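You operate a simulated robot arm through the tools that you are given. There is no shell and no other tool. Be economical: measure what you need, move in short steps, check, and stop when the job is done.

Carry out the task below with a simulated robot arm. There is one attempt and no reset: what you move stays moved.

TASK
Set the belt jig to the loop length on the press card.
Fine: open the clamp first; park the pin in the slate tube while you slide; end with the pin in the teal tube and the clamp shut.

Only the result counts: the job must be done as asked and must still hold three seconds after the hand-in. Knocking over, shifting, dropping, spilling or breaking anything else fails it.

THE ROBOT
A 6-joint arm with a two-finger parallel gripper, fixed in place. Base frame: the origin is at the foot of the arm, x ahead of it, y to its left, z up; the work surface is at about z = 7. Readings come in mm, rad, newtons and seconds.
With the tool pointing down near the work surface it reaches from about 140 to 580 mm from the base axis. Its first joint turns from -1.152 to 1.152 rad. Payload 2.1 kg.
Tool frame: the origin (TCP) lies between the finger pads and is the grasp point; the fingertips stand 30 mm ahead of it; z points along the fingers, y is the line along which they close. The gripper opens to 94 mm. The fingers are 28 mm wide and 10 mm thick; the gripper's body (50 by 96 mm) begins 55 mm behind the TCP.
Orientation is that of the tool frame in the base frame, as a unit quaternion [w, x, y, z]. With the fingers straight down and closing along the base's y, the tool's x points along the base's -x, its y along +y and its z along -z.

THE INTERFACE
- The arm moves only by the tool jog_arm. Its argument "commands" is a list of rows, each a list of 3 entries, a list of its own where there are three numbers: the shift along the base's x, y, z in mm, then the turn, a rotation vector about the base's x, y, z in rad, then the finger opening in mm, from 0 to 94. In form: [[[x, y, z], [wx, wy, wz], grip], ...]. A call has 1 to 10 rows; each row is the pose to reach, as a shift and turn from the pose commanded when the call began. Each row takes 0.2 s and may step no farther than 50 mm and 0.15 rad from the row before; otherwise, or with a gripper value out of range, the whole call is refused. A pose out of reach is approached as far as the arm can. The call stops where the force on the tool passes 40 N (or 10 N more than at its start, if that is more) or the arm is blocked; 0.2 s more then pass. The fingers move at their own pace (about 72 mm/s each) and stop on an object; they squeeze with about 36 N. The grip force told is the motor's: it shows also when the fingers shut on nothing. Time passes only in rows, and 0.2 s behind the last, so rows that repeat a pose let the fingers close. It gives the time, the measured TCP pose, the force on the tool (base axes), the opening and the grip force at its end, in the units of the frame above (readings bear some noise), and new pictures: "views" is both (left out), scene, wrist or none.
- Cameras (640 x 400 px; columns grow to the right, rows downward): "scene" is fixed at [74.1, -386.3, 490.1]; the picture's right is [0.59, -0.81, 0.00], its down [-0.41, -0.29, -0.86] and it looks along [0.70, 0.51, -0.50] (base axes); focal length 225 px, centre (320, 200). "wrist" rides on the gripper at [76, 14, -103] in the tool frame; the picture's right is [-0.18, 0.98, 0.00], its down [-0.75, -0.14, -0.64] and it looks along [-0.63, -0.12, 0.77] (tool axes); focal length 243 px, centre (320, 200). There is no depth. A picture from a camera that has moved, and an enlarged one, comes with that camera's place and axes in the base frame and with its lens.
- inspect(camera, box): a new picture of the part [left, top, right, bottom] of that camera's present view, enlarged. No time passes.
- finish_job(): hands the job in; it is judged then, once.

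Work in short steps. Places have to be worked out from the pictures, the camera data and where the tool is seen: move nearer, look again, correct. Check each grasp and each placing, and mend what went wrong. You have 120 turns and 170 pictures in all, those below and enlarged ones among them. Open the gripper and draw the arm clear of the work before you hand the job in, unless the task says otherwise; then end with one line.

The tools are called after ">>>" as a command line: name --argument value ..., lists and objects as JSON in quotes. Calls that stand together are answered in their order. jog_arm: Moves the arm, as the interface text tells. Its arguments: {"type":"object","properties":{"commands":{"type":"array"},"views":{"type":"string","enum":["both","scene","wrist","none"]}},"required":["commands"]} The other tools are called the same way: inspect (camera, box) takes an enlarged picture of a part of a camera's view; finish_job () hands the job in.

At the start:

```text
clock: 0.0
eef_pos: [338.5, -170.8, 355.7]
orientation: [0.001, -0.001, 1.0, 0.0]
force: [0.4, -0.3, 0.2]
grip_width: 93.8
finger_force: 0.1
```

scene: 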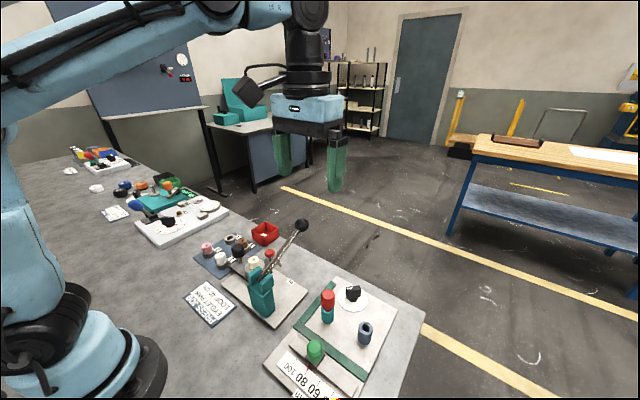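
wrist: 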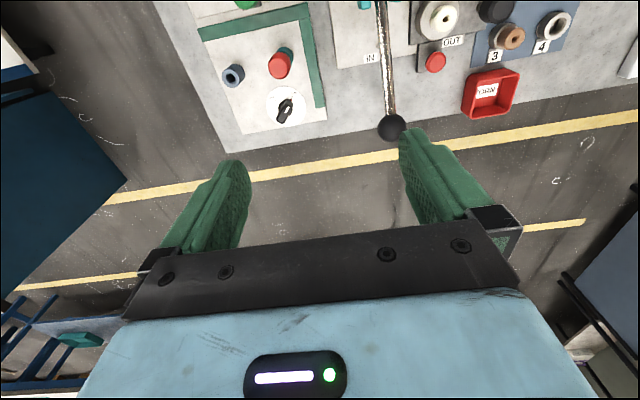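

The jig seems to be at the near right of the table: a red pin in the teal tube, an empty slate tube, a black clamp knob, and a green slider on a scale. I'll enlarge the jig and the press card.

>>> inspect --camera "scene" --box '[250, 260, 430, 400]'

>>> inspect --camera "scene" --box '[170, 210, 320, 335]'

>>> inspect --camera "wrist" --box '[180, 0, 400, 140]'

```text
2.86 times, centred on (340, 330) of scene
camera zoom: at [74.1, -386.3, 490.1], right [0.59, -0.81, 0.0], down [-0.41, -0.29, -0.86], along [0.7, 0.51, -0.5], focal length 642 px, centre (263, -171)
```

zoom: 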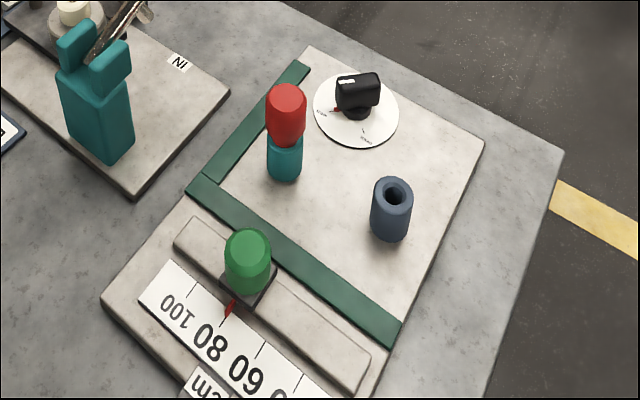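

```text
3.20 times, centred on (245, 272) of scene
camera zoom: at [74.1, -386.3, 490.1], right [0.59, -0.81, 0.0], down [-0.41, -0.29, -0.86], along [0.7, 0.51, -0.5], focal length 719 px, centre (560, -32)
```

zoom: 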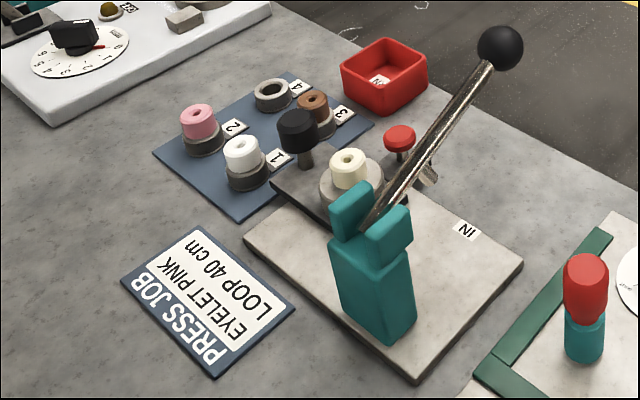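

```text
2.86 times, centred on (290, 70) of wrist
camera zoom: at [262.2, -156.5, 459.7], right [0.18, 0.98, 0.0], down [0.75, -0.14, 0.64], along [0.63, -0.12, -0.77], focal length 693 px, centre (406, 571)
```

zoom: 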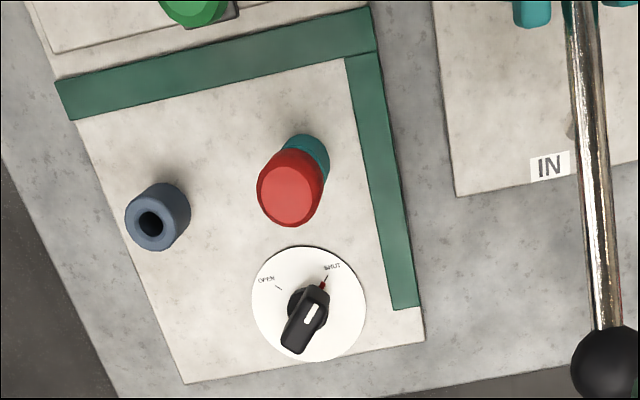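

The card asks for LOOP 40 cm. The slider now sits near 85 and the clamp pointer is at SHUT. I put the clamp knob near (398,-244) and the slider near (244,-248). I'll move the wrist camera back to read the scale.

>>> jog_arm --commands '[[[-36, -27, -15], [0, 0, 0], 94], [[-72, -54, -30], [0, 0, 0], 94], [[-108, -80, -45], [0, 0, 0], 94], [[-108, -80, -45], [0, 0, 0], 94]]'

```text
clock: 1.0
eef_pos: [229.6, -248.4, 311.0]
orientation: [0.0, -0.001, 1.0, 0.0]
force: [-0.1, 0.1, 0.4]
grip_width: 94.0
finger_force: 0.1
camera wrist: at [154.4, -234.2, 414.1], right [0.18, 0.98, 0.0], down [0.75, -0.14, 0.64], along [0.63, -0.12, -0.77], focal length 243 px, centre (320, 200)
```

scene: 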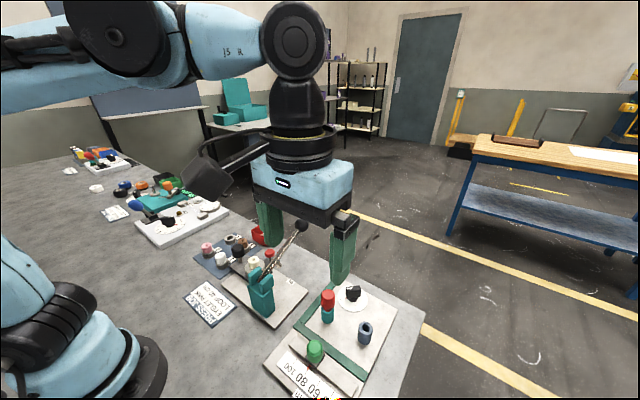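
wrist: 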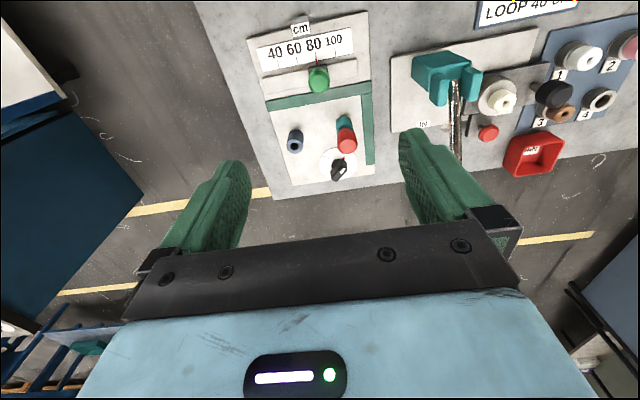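

>>> inspect --camera "wrist" --box '[240, 10, 390, 104]'

>>> inspect --camera "wrist" --box '[260, 85, 390, 205]'

```text
4.26 times, centred on (315, 57) of wrist
camera zoom: at [154.4, -234.2, 414.1], right [0.18, 0.98, 0.0], down [0.75, -0.14, 0.64], along [0.63, -0.12, -0.77], focal length 1032 px, centre (341, 808)
```

zoom: 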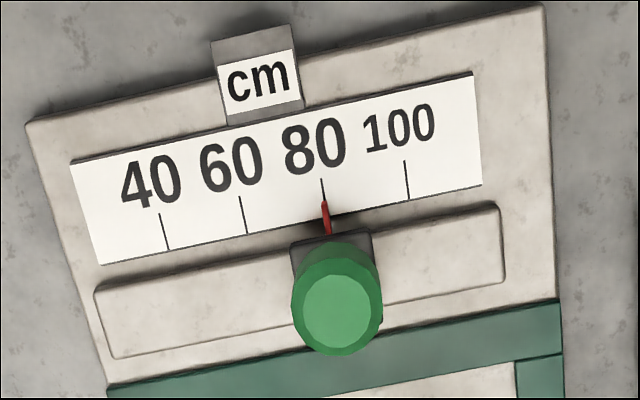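

```text
3.33 times, centred on (325, 145) of wrist
camera zoom: at [154.4, -234.2, 414.1], right [0.18, 0.98, 0.0], down [0.75, -0.14, 0.64], along [0.63, -0.12, -0.77], focal length 809 px, centre (303, 383)
```

zoom: 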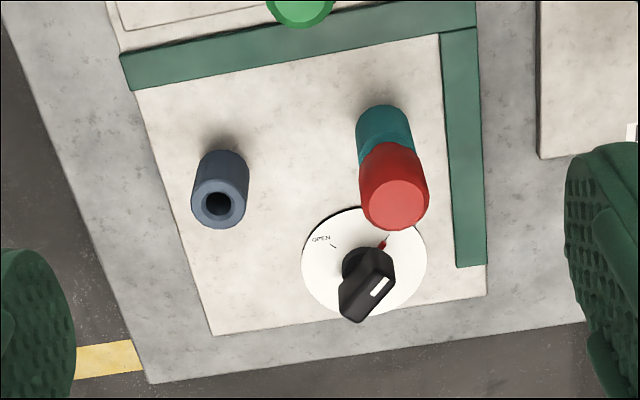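

The ticks work out evenly, about 27.3 mm per 20 cm along base y: 40 is near y=-307.5, 80 near y=-253, and the pointer is at about 80. The knob bar lies at roughly 135° (SHUT) and OPEN is about 90° counter-clockwise from it. I'll go above the knob with the tool turned -45°.

>>> jog_arm --commands '[[[28, 0, -20], [0, 0, -0.13], 70], [[56, 1, -40], [0, 0, -0.26], 60], [[84, 1, -60], [0, 0, -0.39], 50], [[112, 2, -85], [0, 0, -0.52], 50], [[140, 3, -115], [0, 0, -0.65], 50], [[167, 3, -150], [0, 0, -0.785], 50], [[167, 3, -150], [0, 0, -0.785], 50]]'

```text
clock: 2.6
eef_pos: [398.5, -246.9, 163.4]
orientation: [0.001, 0.382, 0.924, 0.0]
force: [0.4, 0.1, 0.5]
grip_width: 50.3
finger_force: 0.1
camera wrist: at [354.9, -183.2, 265.9], right [0.82, 0.57, 0.0], down [0.43, -0.63, 0.64], along [0.36, -0.53, -0.77], focal length 243 px, centre (320, 200)
```

scene: 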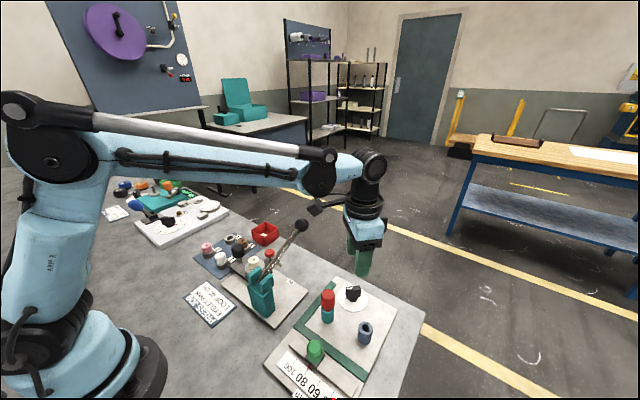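
wrist: 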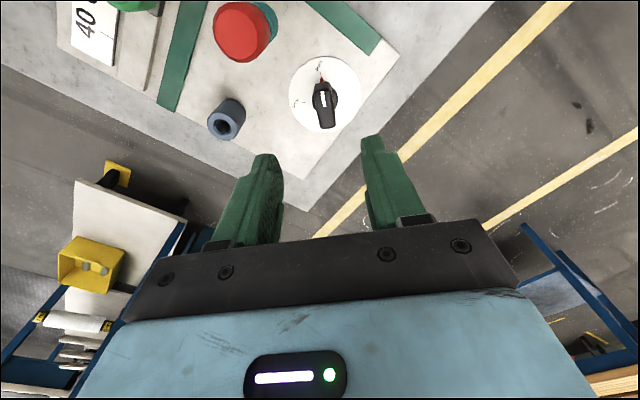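

>>> inspect --camera "wrist" --box '[190, 0, 390, 150]'

>>> inspect --camera "scene" --box '[300, 270, 400, 350]'

```text
2.67 times, centred on (290, 75) of wrist
camera zoom: at [354.9, -183.2, 265.9], right [0.82, 0.57, 0.0], down [0.43, -0.63, 0.64], along [0.36, -0.53, -0.77], focal length 647 px, centre (400, 533)
```

zoom: 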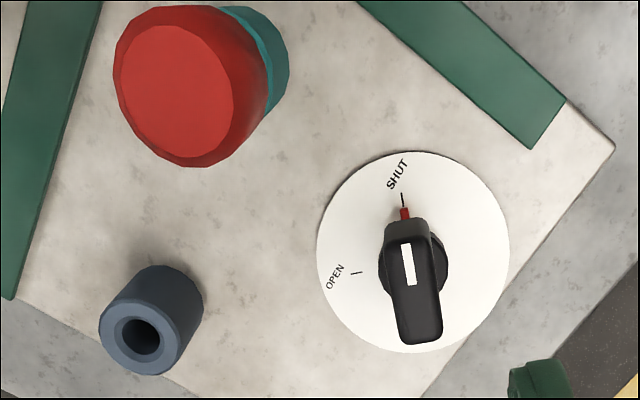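

```text
5.00 times, centred on (350, 310) of scene
camera zoom: at [74.1, -386.3, 490.1], right [0.59, -0.81, 0.0], down [-0.41, -0.29, -0.86], along [0.7, 0.51, -0.5], focal length 1123 px, centre (170, -350)
```

zoom: 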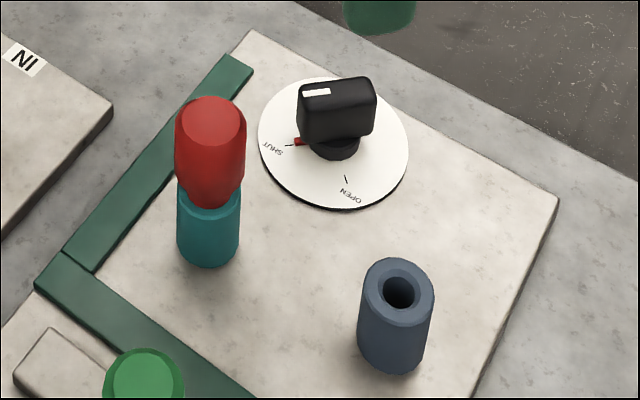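

The disk centre triangulates to about (398.7,-243.3), and the knob bar spans roughly z=28–52. I'll correct y and descend around the bar.

>>> jog_arm --commands '[[[0, 3.4, -35], [0, 0, 0], 50], [[0, 3.4, -70], [0, 0, 0], 50], [[0, 3.4, -104], [0, 0, 0], 50], [[0, 3.4, -104], [0, 0, 0], 50]]'

```text
clock: 3.6
eef_pos: [397.5, -246.5, 57.5]
orientation: [0.001, 0.382, 0.924, 0.0]
force: [0.4, -0.4, -0.2]
grip_width: 50.1
finger_force: 0.1
camera wrist: at [352.7, -181.8, 159.8], right [0.82, 0.57, 0.0], down [0.43, -0.63, 0.64], along [0.36, -0.53, -0.77], focal length 243 px, centre (320, 200)
```

scene: 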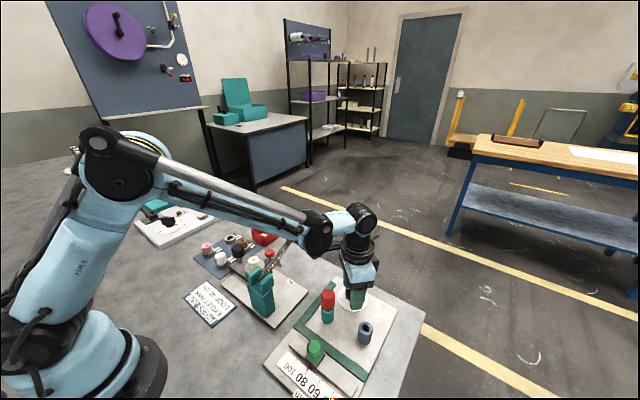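
wrist: 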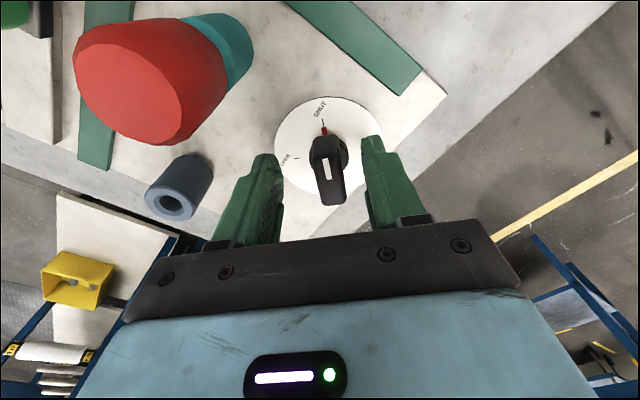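

The bar sits between the fingers but off-centre by about +5 mm along the closing line. I'll shift by about (−0.5,+6) and check by zooming in.

>>> jog_arm --commands '[[[-0.5, 6, 0], [0, 0, 0], 50], [[-0.5, 6, 0], [0, 0, 0], 35], [[-0.5, 6, 0], [0, 0, 0], 35]]' --views "none"

>>> inspect --camera "wrist" --box '[220, 80, 440, 260]'

```text
clock: 4.4
eef_pos: [397.4, -238.4, 57.4]
orientation: [0.001, 0.383, 0.924, 0.0]
force: [-0.3, 0.2, 0.9]
grip_width: 35.1
finger_force: 0.0
```

```text
2.22 times, centred on (330, 170) of wrist
camera zoom: at [352.5, -174.8, 160.5], right [0.82, 0.57, 0.0], down [0.43, -0.63, 0.64], along [0.36, -0.53, -0.77], focal length 539 px, centre (298, 267)
```

zoom: 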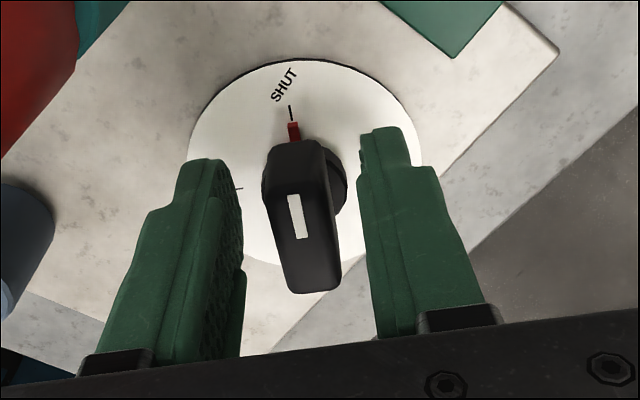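

The bar now looks centred between the fingers, so I'll close on it.

>>> jog_arm --commands '[[[0, 0, 0], [0, 0, 0], 20], [[0, 0, 0], [0, 0, 0], 0], [[0, 0, 0], [0, 0, 0], 0]]' --views "wrist"

```text
clock: 5.2
eef_pos: [398.7, -238.0, 58.0]
orientation: [0.002, 0.382, 0.924, 0.001]
force: [1.8, 2.3, -1.3]
grip_width: 15.8
finger_force: 44.9
camera wrist: at [352.7, -174.6, 160.5], right [0.82, 0.57, 0.0], down [0.43, -0.63, 0.64], along [0.37, -0.53, -0.77], focal length 243 px, centre (320, 200)
```

wrist: 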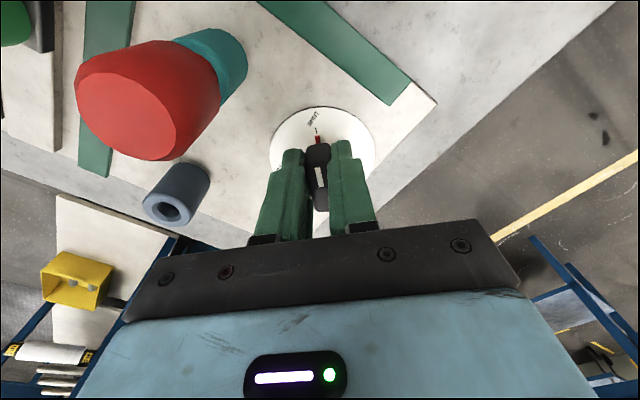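

The bar is gripped at 15.8 mm with little side force, and the TCP is about over the knob axis. I'll turn it counter-clockwise towards OPEN.

>>> jog_arm --commands '[[[0, 0, 0], [0, 0, 0.14], 0], [[0, 0, 0], [0, 0, 0.28], 0], [[0, 0, 0], [0, 0, 0.42], 0], [[0, 0, 0], [0, 0, 0.56], 0], [[0, 0, 0], [0, 0, 0.7], 0], [[0, 0, 0], [0, 0, 0.84], 0], [[0, 0, 0], [0, 0, 0.98], 0], [[0, 0, 0], [0, 0, 1.12], 0], [[0, 0, 0], [0, 0, 1.26], 0], [[0, 0, 0], [0, 0, 1.4], 0]]'

>>> inspect --camera "wrist" --box '[220, 80, 440, 260]'

```text
clock: 6.5
eef_pos: [393.8, -244.0, 58.0]
orientation: [-0.002, 0.046, 0.999, -0.005]
force: [-0.4, -4.8, -1.1]
grip_width: 16.3
finger_force: 44.9
stopped in row 6: the force on the tool passed its limit (the readings are from after the stop); the commanded pose is now the measured one
camera wrist: at [320.4, -221.6, 160.8], right [0.27, 0.96, -0.01], down [0.74, -0.2, 0.64], along [0.61, -0.18, -0.77], focal length 243 px, centre (320, 200)
```

scene: 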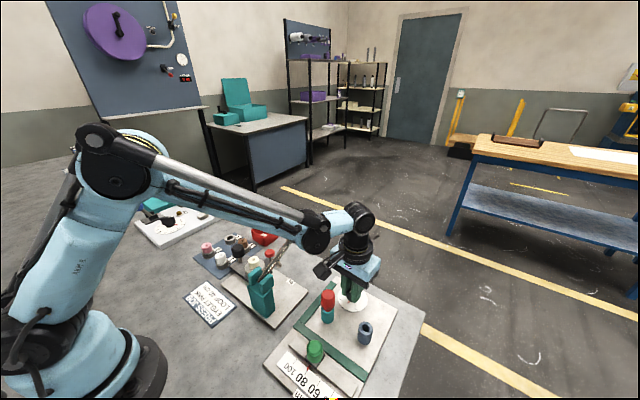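
wrist: 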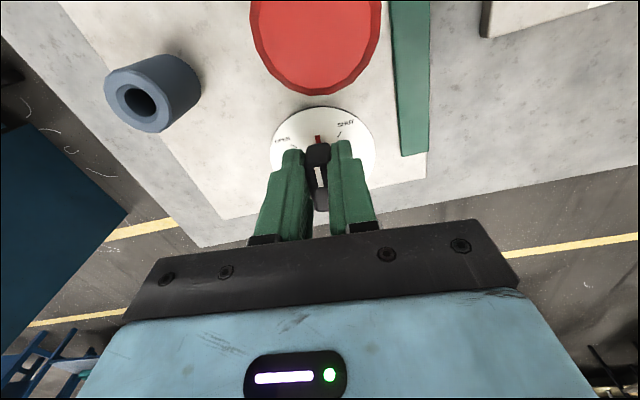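

```text
2.22 times, centred on (330, 170) of wrist
camera zoom: at [320.4, -221.6, 160.8], right [0.27, 0.96, -0.01], down [0.74, -0.2, 0.64], along [0.61, -0.18, -0.77], focal length 539 px, centre (298, 267)
```

zoom: 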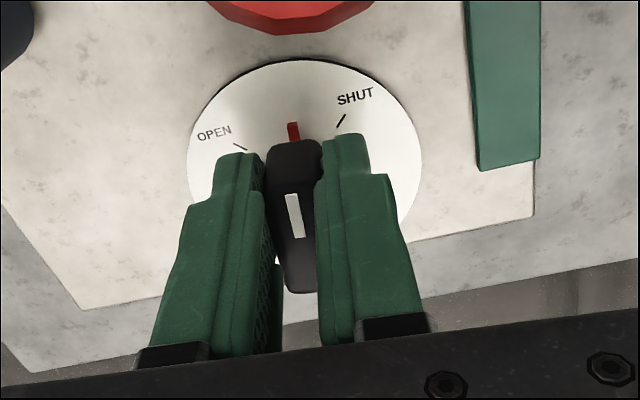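

The knob turned about 40° and then side force stopped it because the TCP isn't exactly on the axis. The centre looks to be about (400,-244), so I'll continue on an arc around it.

>>> jog_arm --commands '[[[0, -0.7, 0], [0, 0, 0.12], 0], [[0.2, -1.4, 0], [0, 0, 0.24], 0], [[0.4, -2.1, 0], [0, 0, 0.36], 0], [[0.7, -2.8, 0], [0, 0, 0.48], 0], [[1.0, -3.4, 0], [0, 0, 0.6], 0], [[1.5, -4, 0], [0, 0, 0.72], 0], [[2.0, -4.5, 0], [0, 0, 0.84], 0], [[2.4, -4.8, 0], [0, 0, 0.92], 0]]' --views "wrist"

>>> inspect --camera "wrist" --box '[220, 80, 440, 260]'

```text
clock: 8.2
eef_pos: [398.0, -250.9, 57.7]
orientation: [0.001, -0.403, 0.915, -0.008]
force: [8.3, -30.9, -11.9]
grip_width: 15.7
finger_force: 45.4
camera wrist: at [334.4, -295.8, 161.0], right [-0.6, 0.8, -0.02], down [0.61, 0.47, 0.64], along [0.52, 0.37, -0.77], focal length 243 px, centre (320, 200)
```

wrist: 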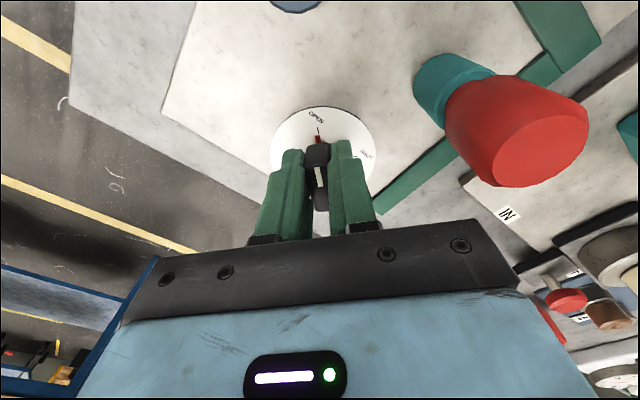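

```text
2.22 times, centred on (330, 170) of wrist
camera zoom: at [334.4, -295.8, 161.0], right [-0.6, 0.8, -0.02], down [0.61, 0.47, 0.64], along [0.52, 0.37, -0.77], focal length 539 px, centre (298, 267)
```

zoom: 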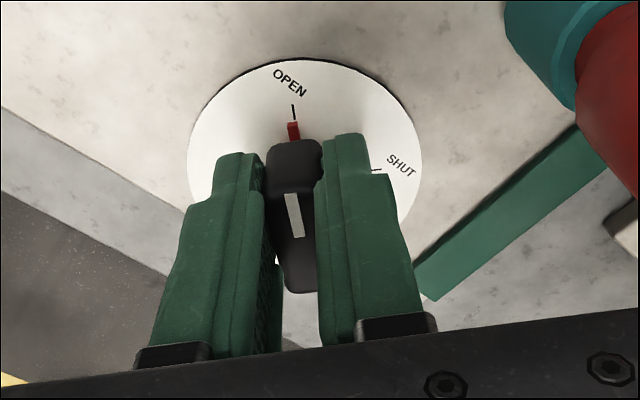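

The pointer is exactly on the OPEN tick. I'll release, lift, and turn back square.

>>> jog_arm --commands '[[[0, 0, 0], [0, 0, 0], 30], [[0, 0, 0], [0, 0, 0], 36], [[0, 0, 40], [0, 0, 0], 36], [[0, 0, 80], [0, 0, 0], 50], [[-10, 5, 120], [0, 0, -0.14], 50], [[-30, 10, 150], [0, 0, -0.28], 50], [[-55, 15, 165], [0, 0, -0.42], 50], [[-85, 20, 165], [0, 0, -0.56], 50], [[-115, 25, 165], [0, 0, -0.7], 50], [[-130, 26, 165], [0, 0, -0.83], 50]]'

>>> inspect --camera "wrist" --box '[200, 20, 440, 210]'

>>> inspect --camera "scene" --box '[260, 260, 400, 360]'

```text
clock: 10.4
eef_pos: [266.1, -223.0, 223.6]
orientation: [-0.002, 0.002, 1.0, -0.005]
force: [-0.8, 0.2, -0.6]
grip_width: 50.2
finger_force: 0.1
camera wrist: at [190.2, -206.2, 328.0], right [0.19, 0.98, -0.01], down [0.76, -0.14, 0.64], along [0.63, -0.13, -0.77], focal length 243 px, centre (320, 200)
```

scene: 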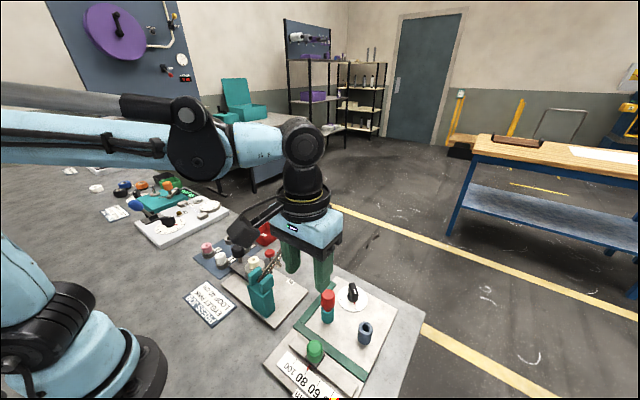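
wrist: 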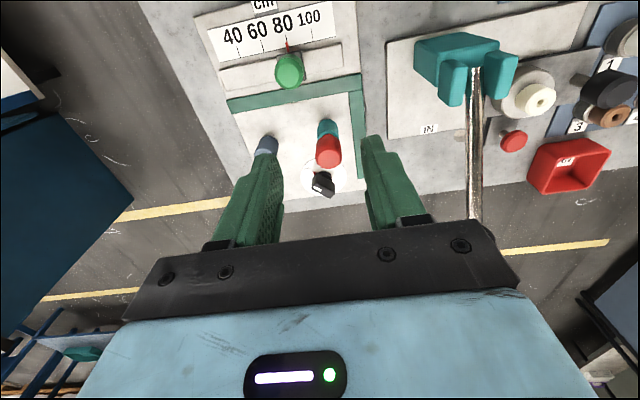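

```text
2.11 times, centred on (320, 115) of wrist
camera zoom: at [190.2, -206.2, 328.0], right [0.19, 0.98, -0.01], down [0.76, -0.14, 0.64], along [0.63, -0.13, -0.77], focal length 511 px, centre (320, 379)
```

zoom: 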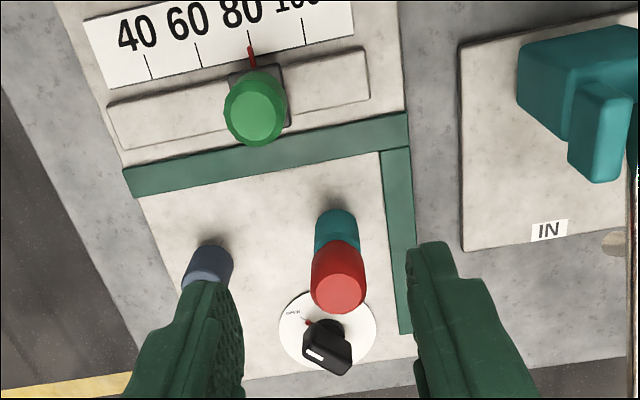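

```text
4.00 times, centred on (330, 310) of scene
camera zoom: at [74.1, -386.3, 490.1], right [0.59, -0.81, 0.0], down [-0.41, -0.29, -0.86], along [0.7, 0.51, -0.5], focal length 899 px, centre (280, -240)
```

zoom: 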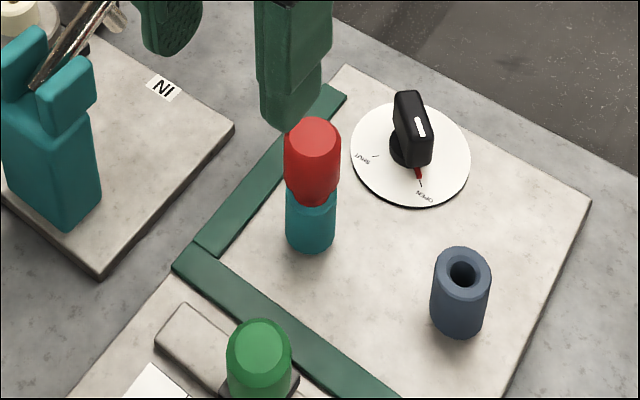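

I estimate the pin head at (322.5,-223.5) with its top at z≈99, and the slate tube at about (330,-307.5). I'll hover over the pin and check centring.

>>> jog_arm --commands '[[[20, 0, -25], [0, 0, 0], 55], [[40, 0, -50], [0, 0, 0], 55], [[56.5, -0.5, -85], [0, 0, 0], 55], [[56.5, -0.5, -85], [0, 0, 0], 55]]'

```text
clock: 11.4
eef_pos: [322.6, -225.0, 136.3]
orientation: [-0.002, 0.001, 1.0, -0.005]
force: [0.2, 0.0, 1.2]
grip_width: 55.1
finger_force: 0.0
camera wrist: at [247.3, -208.8, 240.4], right [0.18, 0.98, -0.01], down [0.76, -0.13, 0.64], along [0.63, -0.13, -0.77], focal length 243 px, centre (320, 200)
```

scene: 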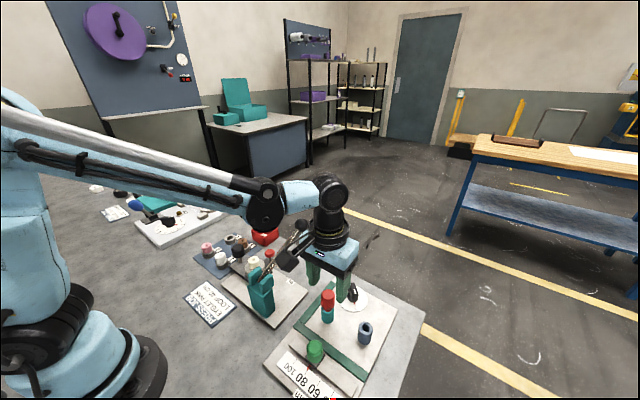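
wrist: 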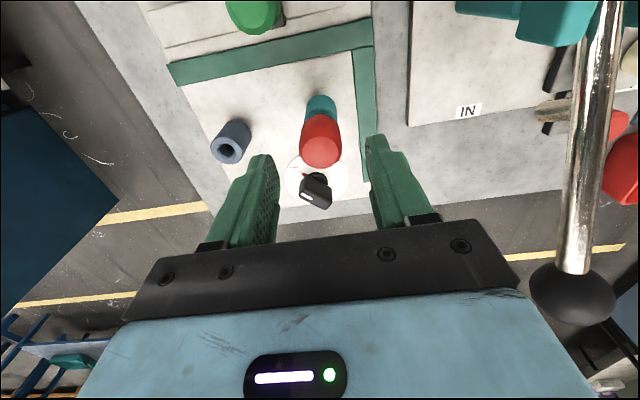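

The pin top sits right on the tool axis at pixel (320,152). I'll descend to z≈86 and grip.

>>> jog_arm --commands '[[[0, 0.5, -25], [0.01, -0.004, 0], 55], [[0, 0.5, -50], [0.01, -0.004, 0], 55], [[0, 0.5, -50], [0.01, -0.004, 0], 30], [[0, 0.5, -50], [0.01, -0.004, 0], 0], [[0, 0.5, -50], [0.01, -0.004, 0], 0]]'

```text
clock: 12.7
eef_pos: [324.5, -223.5, 85.4]
orientation: [0.001, 0.001, 1.0, 0.001]
force: [0.0, -3.5, -0.9]
grip_width: 28.7
finger_force: 35.9
camera wrist: at [248.0, -208.9, 188.9], right [0.18, 0.98, 0.0], down [0.75, -0.14, 0.64], along [0.63, -0.12, -0.77], focal length 243 px, centre (320, 200)
```

scene: 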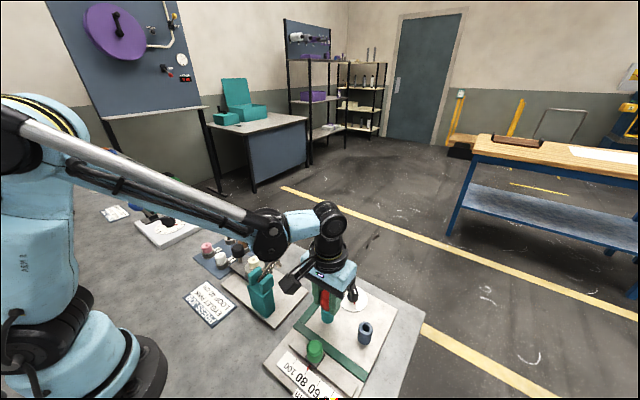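
wrist: 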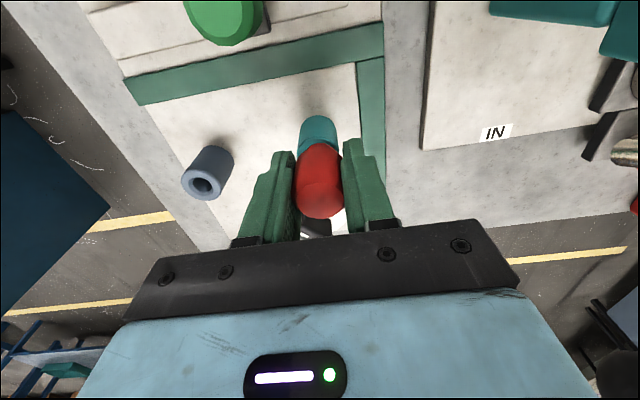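

Gripped at 28.7 mm. The seated TCP in the teal tube is about (323.5,-224,85.5). I'll lift straight up.

>>> jog_arm --commands '[[[0, 0, 10], [0, 0, 0], 0], [[0, 0, 25], [0, 0, 0], 0], [[0, 0, 45], [0, 0, 0], 0], [[0, 0, 60], [0, 0, 0], 0], [[0, 0, 60], [0, 0, 0], 0]]'

>>> inspect --camera "scene" --box '[280, 240, 400, 360]'

>>> inspect --camera "wrist" --box '[160, 60, 420, 260]'

```text
clock: 13.8
eef_pos: [324.8, -222.2, 146.2]
orientation: [0.001, 0.0, 1.0, 0.0]
force: [0.2, 0.4, -1.0]
grip_width: 28.9
finger_force: 36.0
camera wrist: at [247.8, -208.1, 250.1], right [0.18, 0.98, 0.0], down [0.75, -0.14, 0.64], along [0.63, -0.12, -0.77], focal length 243 px, centre (320, 200)
```

scene: 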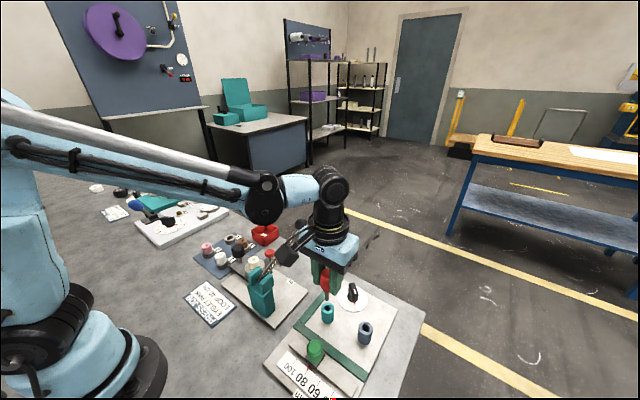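
wrist: 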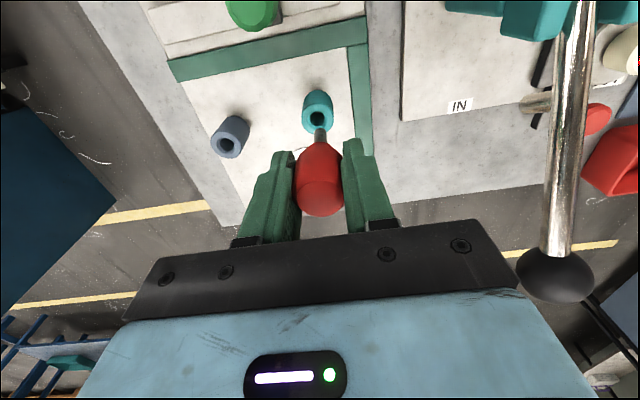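

```text
3.33 times, centred on (340, 300) of scene
camera zoom: at [74.1, -386.3, 490.1], right [0.59, -0.81, 0.0], down [-0.41, -0.29, -0.86], along [0.7, 0.51, -0.5], focal length 749 px, centre (253, -133)
```

zoom: 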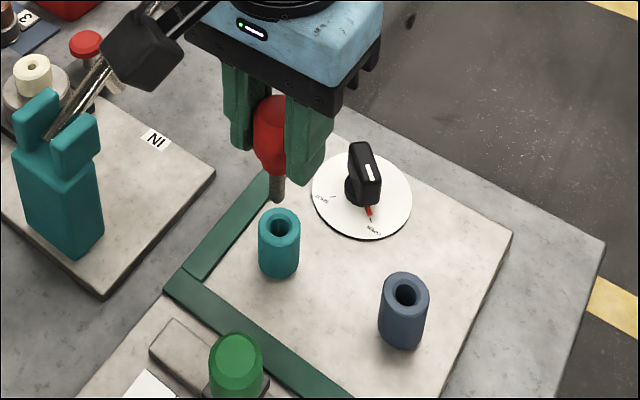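

```text
2.00 times, centred on (290, 160) of wrist
camera zoom: at [247.8, -208.1, 250.1], right [0.18, 0.98, 0.0], down [0.75, -0.14, 0.64], along [0.63, -0.12, -0.77], focal length 485 px, centre (380, 280)
```

zoom: 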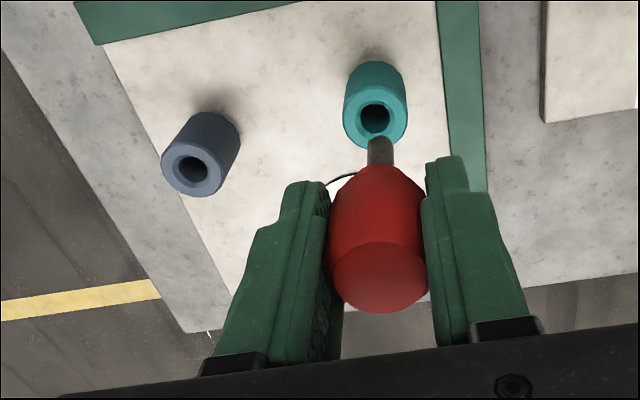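

Both holes are now visible. The teal→slate offset comes out at about (+7.2,-84.2), so I'll move over the slate tube and lower partway to check.

>>> jog_arm --commands '[[[2, -25, 0], [0, 0, 0], 0], [[5, -55, 0], [0, 0, 0], 0], [[7.2, -84.2, 0], [0, 0, 0], 0], [[7.2, -84.2, -22], [0, 0, 0], 0], [[7.2, -84.2, -22], [0, 0, 0], 0]]' --views "none"

>>> inspect --camera "scene" --box '[330, 280, 400, 350]'

>>> inspect --camera "wrist" --box '[250, 80, 400, 200]'

```text
clock: 15.1
eef_pos: [330.5, -305.7, 125.6]
orientation: [0.001, 0.0, 1.0, -0.002]
force: [0.5, 1.0, -0.5]
grip_width: 28.7
finger_force: 36.0
```

```text
5.71 times, centred on (365, 315) of scene
camera zoom: at [74.1, -386.3, 490.1], right [0.59, -0.81, 0.0], down [-0.41, -0.29, -0.86], along [0.7, 0.51, -0.5], focal length 1284 px, centre (63, -457)
```

zoom: 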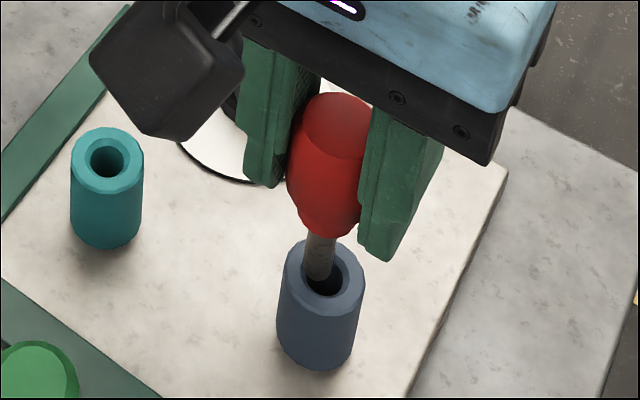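

```text
3.33 times, centred on (325, 140) of wrist
camera zoom: at [254.8, -292.6, 228.1], right [0.18, 0.98, 0.0], down [0.75, -0.14, 0.64], along [0.63, -0.12, -0.77], focal length 809 px, centre (303, 400)
```

zoom: 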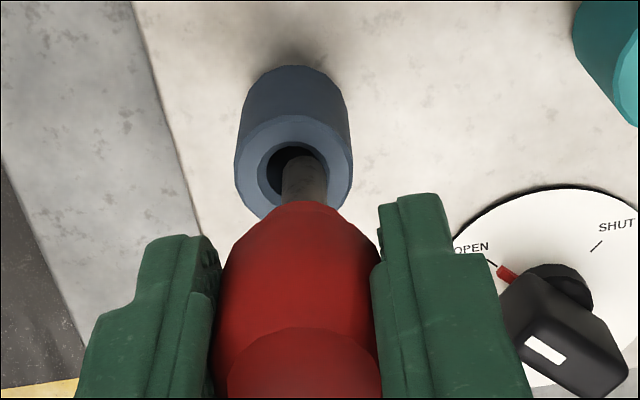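

The shank tip is right at the hole mouth, off by about 2 mm in y. I'll shift by (+0.5,-2) and lower partway.

>>> jog_arm --commands '[[[0.5, -2, 2], [0, 0, 0], 0], [[0.5, -2, 2], [0, 0, 0], 0], [[0.5, -2, -4], [0, 0, 0], 0], [[0.5, -2, -10], [0, 0, 0], 0]]' --views "none"

>>> inspect --camera "scene" --box '[330, 280, 400, 350]'

>>> inspect --camera "wrist" --box '[250, 80, 400, 200]'

```text
clock: 16.1
eef_pos: [333.2, -308.7, 115.1]
orientation: [0.001, 0.0, 1.0, -0.001]
force: [-0.5, 0.1, -1.6]
grip_width: 28.9
finger_force: 35.8
```

```text
5.71 times, centred on (365, 315) of scene
camera zoom: at [74.1, -386.3, 490.1], right [0.59, -0.81, 0.0], down [-0.41, -0.29, -0.86], along [0.7, 0.51, -0.5], focal length 1284 px, centre (63, -457)
```

zoom: 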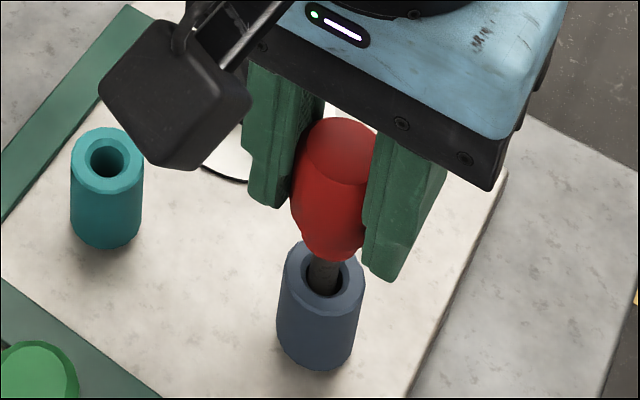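

```text
3.33 times, centred on (325, 140) of wrist
camera zoom: at [255.3, -295.0, 218.6], right [0.18, 0.98, 0.0], down [0.75, -0.14, 0.64], along [0.63, -0.12, -0.77], focal length 809 px, centre (303, 400)
```

zoom: 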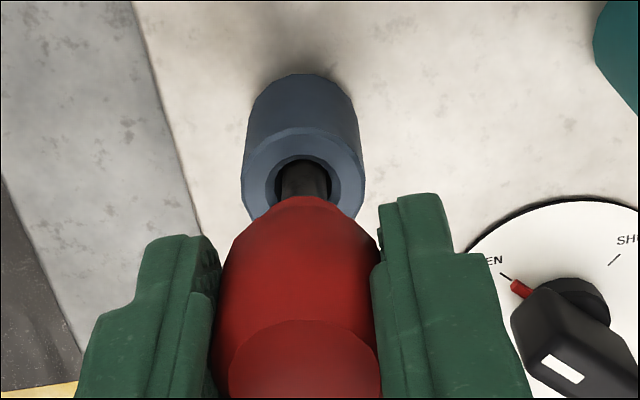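

The shank is inside the hole and well centred, so I'll lower it the rest of the way to seated height.

>>> jog_arm --commands '[[[0, 0, -10], [0, 0, 0], 0], [[0, 0, -18], [0, 0, 0], 0], [[0, 0, -24], [0, 0, 0], 0], [[0, 0, -29], [0, 0, 0], 0], [[0, 0, -29], [0, 0, 0], 0]]' --views "none"

>>> inspect --camera "scene" --box '[330, 280, 400, 350]'

```text
clock: 17.2
eef_pos: [331.1, -308.8, 86.2]
orientation: [0.001, 0.0, 1.0, -0.001]
force: [0.7, -0.8, 13.5]
grip_width: 28.6
finger_force: 35.8
```

```text
5.71 times, centred on (365, 315) of scene
camera zoom: at [74.1, -386.3, 490.1], right [0.59, -0.81, 0.0], down [-0.41, -0.3, -0.86], along [0.7, 0.51, -0.5], focal length 1284 px, centre (63, -457)
```

zoom: 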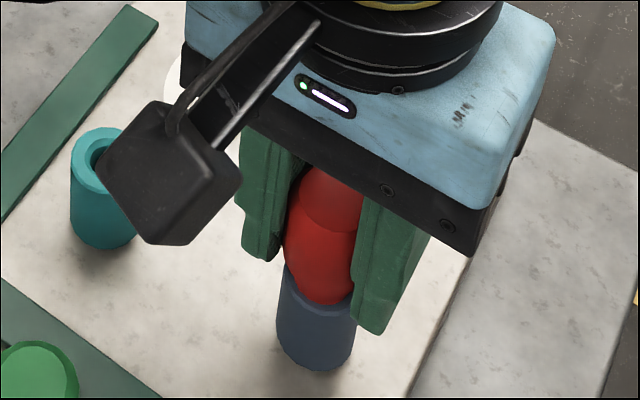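

Seated: there are 13.5 N of upward reaction and the head rests on the tube. I'll release, rise, and move back over the green slider.

>>> jog_arm --commands '[[[0, 0, 0], [0, 0, 0], 40], [[0, 0, 0], [0, 0, 0], 52], [[0, 0, 30], [0, 0, 0], 52], [[0, 0, 70], [0, 0, 0], 52], [[-30, 20, 80], [0, 0, 0], 60], [[-60, 40, 80], [0, 0, 0], 60], [[-88, 59, 70], [0, 0, 0], 60], [[-88, 59, 50], [0, 0, 0], 60], [[-88, 59, 50], [0, 0, 0], 60]]'

>>> inspect --camera "wrist" --box '[220, 40, 420, 200]'

>>> inspect --camera "scene" --box '[260, 280, 400, 400]'

```text
clock: 19.2
eef_pos: [244.1, -249.1, 134.4]
orientation: [0.001, -0.001, 1.0, -0.001]
force: [-0.4, -1.2, -0.5]
grip_width: 60.0
finger_force: 0.1
camera wrist: at [167.4, -234.6, 238.6], right [0.18, 0.98, 0.0], down [0.75, -0.14, 0.64], along [0.63, -0.12, -0.77], focal length 243 px, centre (320, 200)
```

scene: 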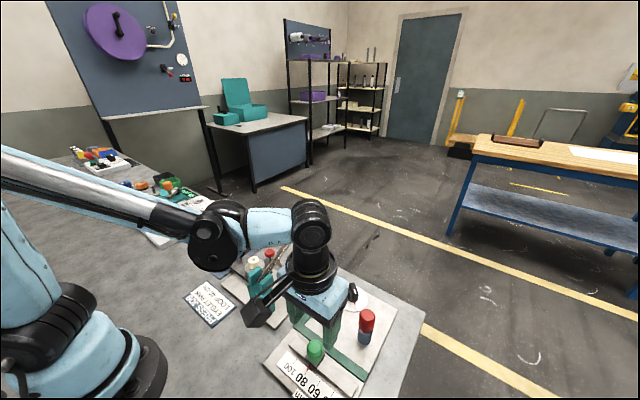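
wrist: 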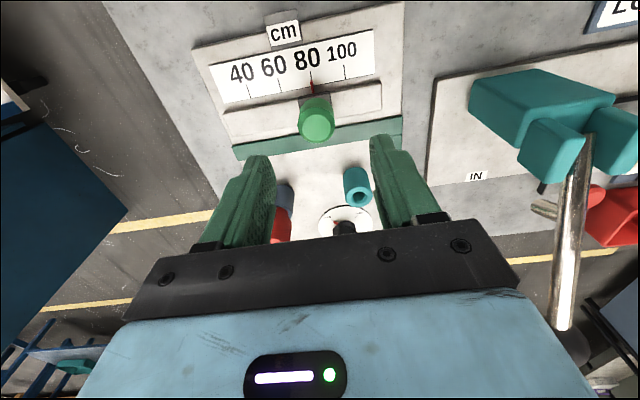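

```text
2.50 times, centred on (320, 120) of wrist
camera zoom: at [167.4, -234.6, 238.6], right [0.18, 0.98, 0.0], down [0.75, -0.14, 0.64], along [0.63, -0.12, -0.77], focal length 606 px, centre (320, 400)
```

zoom: 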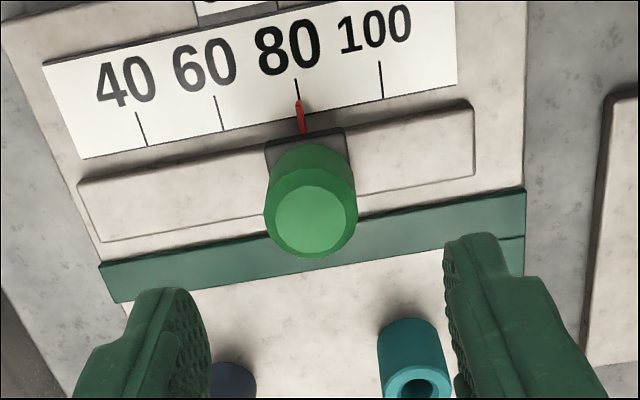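

```text
3.33 times, centred on (330, 340) of scene
camera zoom: at [74.1, -386.3, 490.1], right [0.59, -0.81, 0.0], down [-0.41, -0.29, -0.86], along [0.7, 0.51, -0.5], focal length 749 px, centre (287, -267)
```

zoom: 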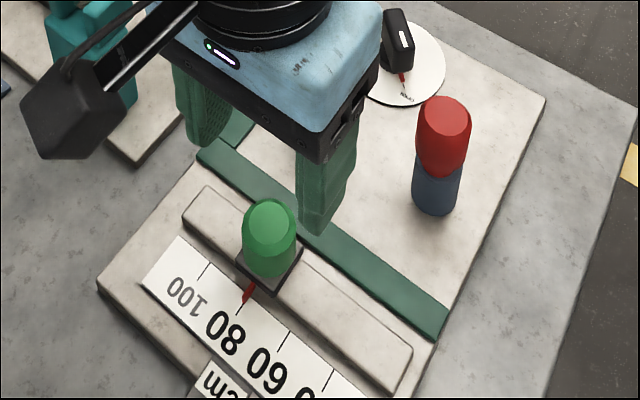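

The slider knob is at about (242,-250.5), its top near z=62. I'll descend to z≈64 and close on it.

>>> jog_arm --commands '[[[-2, -1.5, -30], [0, 0, 0], 56], [[-2, -1.5, -55], [0, 0, 0], 52], [[-2, -1.5, -70], [0, 0, 0], 52], [[-2, -1.5, -70], [0, 0, 0], 36], [[-2, -1.5, -70], [0, 0, 0], 36]]' --views "none"

>>> inspect --camera "wrist" --box '[220, 20, 440, 240]'

>>> inspect --camera "scene" --box '[260, 280, 400, 400]'

```text
clock: 20.4
eef_pos: [240.8, -251.7, 67.9]
orientation: [0.0, 0.0, 1.0, -0.001]
force: [0.8, 0.3, -0.6]
grip_width: 36.0
finger_force: 0.0
```

```text
1.82 times, centred on (330, 130) of wrist
camera zoom: at [164.6, -237.4, 170.0], right [0.18, 0.98, 0.0], down [0.75, -0.14, 0.64], along [0.63, -0.12, -0.77], focal length 441 px, centre (302, 327)
```

zoom: 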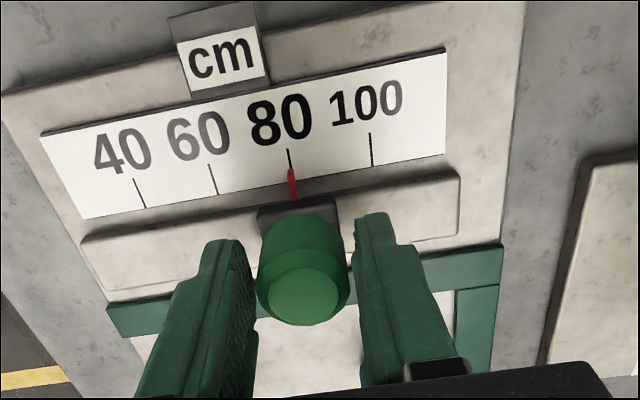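

```text
3.33 times, centred on (330, 340) of scene
camera zoom: at [74.1, -386.3, 490.1], right [0.59, -0.81, 0.0], down [-0.41, -0.29, -0.86], along [0.7, 0.51, -0.5], focal length 749 px, centre (287, -267)
```

zoom: 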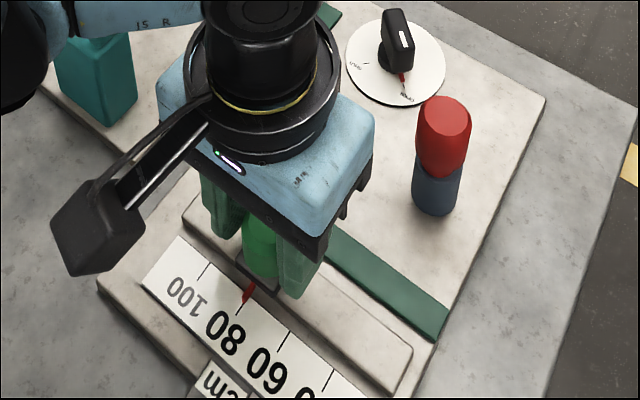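

The knob is centred. I'll close, then slide toward 40 in steps.

>>> jog_arm --commands '[[[0, 0, 0], [0, 0, 0], 10], [[0, 0, 0], [0, 0, 0], 0], [[0, -3, 0], [0, 0, 0], 0], [[0, -10, 0], [0, 0, 0], 0], [[0, -18, 0], [0, 0, 0], 0], [[0, -26, 0], [0, 0, 0], 0], [[0, -34, 0], [0, 0, 0], 0], [[0, -42, 0], [0, 0, 0], 0], [[0, -48, 0], [0, 0, 0], 0], [[0, -48, 0], [0, 0, 0], 0]]' --views "none"

>>> inspect --camera "wrist" --box '[220, 20, 440, 240]'

>>> inspect --camera "scene" --box '[260, 280, 400, 400]'

```text
clock: 22.6
eef_pos: [242.2, -298.3, 67.3]
orientation: [-0.002, -0.001, 1.0, -0.001]
force: [-13.7, 1.8, -26.7]
grip_width: 29.1
finger_force: 45.1
```

```text
1.82 times, centred on (330, 130) of wrist
camera zoom: at [164.9, -283.9, 170.2], right [0.18, 0.98, 0.0], down [0.75, -0.14, 0.64], along [0.63, -0.12, -0.77], focal length 441 px, centre (302, 327)
```

zoom: 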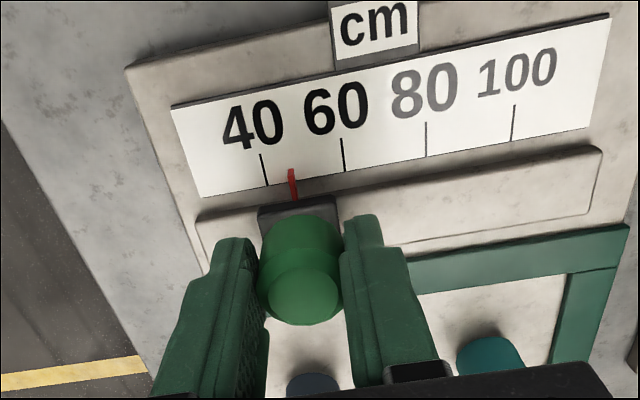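

```text
3.33 times, centred on (330, 340) of scene
camera zoom: at [74.2, -386.4, 490.0], right [0.59, -0.81, 0.0], down [-0.41, -0.29, -0.86], along [0.7, 0.51, -0.5], focal length 749 px, centre (287, -267)
```

zoom: 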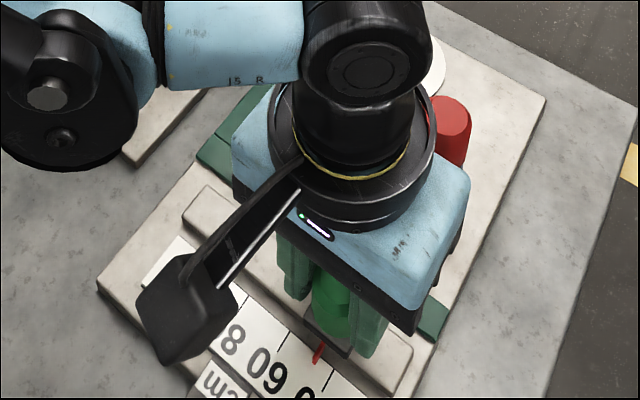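

Pointer reads about 46.7, so about 9.2 mm remain. There's some x/z side load, so I'll ease that slightly while I finish the slide.

>>> jog_arm --commands '[[[-0.7, -3, -0.7], [0, 0, 0], 0], [[-1, -6, -1], [0, 0, 0], 0], [[-1, -8.8, -1], [0, 0, 0], 0], [[-1, -8.8, -1], [0, 0, 0], 0], [[-1, -8.8, -1], [0, 0, 0], 0]]' --views "none"

>>> inspect --camera "wrist" --box '[270, 60, 370, 140]'

```text
clock: 23.9
eef_pos: [240.5, -307.3, 66.3]
orientation: [0.001, 0.0, 1.0, -0.001]
force: [-2.0, 1.2, 33.4]
grip_width: 29.1
finger_force: 45.2
```

```text
5.00 times, centred on (320, 100) of wrist
camera zoom: at [164.4, -293.4, 169.2], right [0.18, 0.98, 0.0], down [0.75, -0.14, 0.65], along [0.63, -0.12, -0.76], focal length 1213 px, centre (320, 700)
```

zoom: 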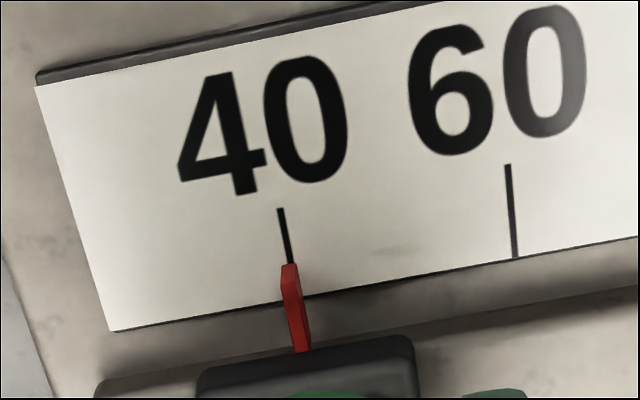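

The pointer lies on the 40 tick, within about 0.1–0.2 cm, and the y load is negligible. I'll relieve the vertical load, release, and lift.

>>> jog_arm --commands '[[[0, 0, 0.5], [0, 0, 0], 0], [[0, 0, 0.5], [0, 0, 0], 36], [[0, 0, 0.5], [0, 0, 0], 44], [[0, 0, 0.5], [0, 0, 0], 44], [[0, 0, 30], [0, 0, 0], 44], [[0, 0, 70], [0, 0, 0], 44], [[0, 0, 90], [0, 0, 0], 50]]' --views "none"

>>> inspect --camera "wrist" --box '[240, 30, 400, 150]'

>>> inspect --camera "scene" --box '[260, 270, 410, 400]'

```text
clock: 25.4
eef_pos: [240.1, -306.1, 156.9]
orientation: [0.001, 0.0, 1.0, -0.001]
force: [1.0, 0.5, -0.2]
grip_width: 50.0
finger_force: 0.1
```

```text
3.33 times, centred on (320, 90) of wrist
camera zoom: at [164.0, -291.6, 260.0], right [0.18, 0.98, 0.0], down [0.75, -0.14, 0.64], along [0.63, -0.12, -0.77], focal length 809 px, centre (320, 567)
```

zoom: 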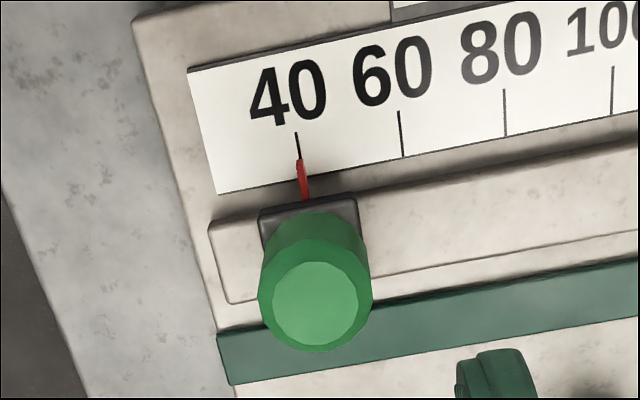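

```text
3.08 times, centred on (335, 335) of scene
camera zoom: at [74.1, -386.3, 490.1], right [0.59, -0.81, 0.0], down [-0.41, -0.29, -0.86], along [0.7, 0.51, -0.5], focal length 691 px, centre (274, -215)
```

zoom: 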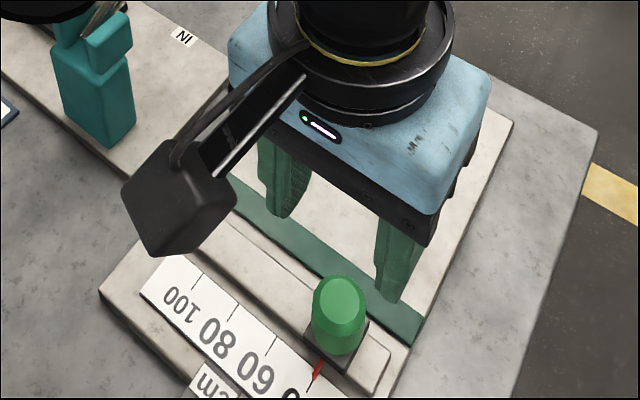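

>>> inspect --camera "wrist" --box '[290, 60, 350, 98]'

```text
10.53 times, centred on (320, 79) of wrist
camera zoom: at [164.0, -291.6, 260.0], right [0.18, 0.98, 0.0], down [0.75, -0.14, 0.64], along [0.63, -0.12, -0.77], focal length 2554 px, centre (320, 1474)
```

zoom: 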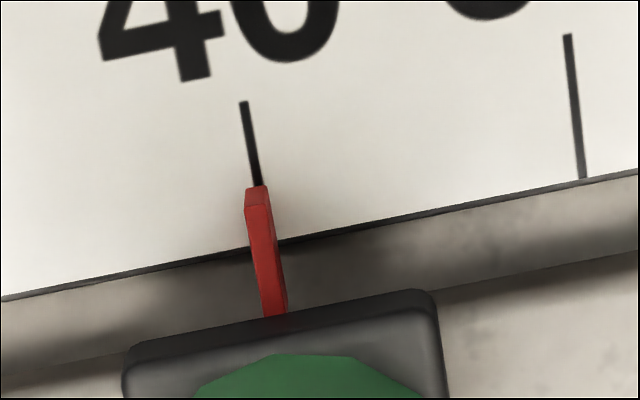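

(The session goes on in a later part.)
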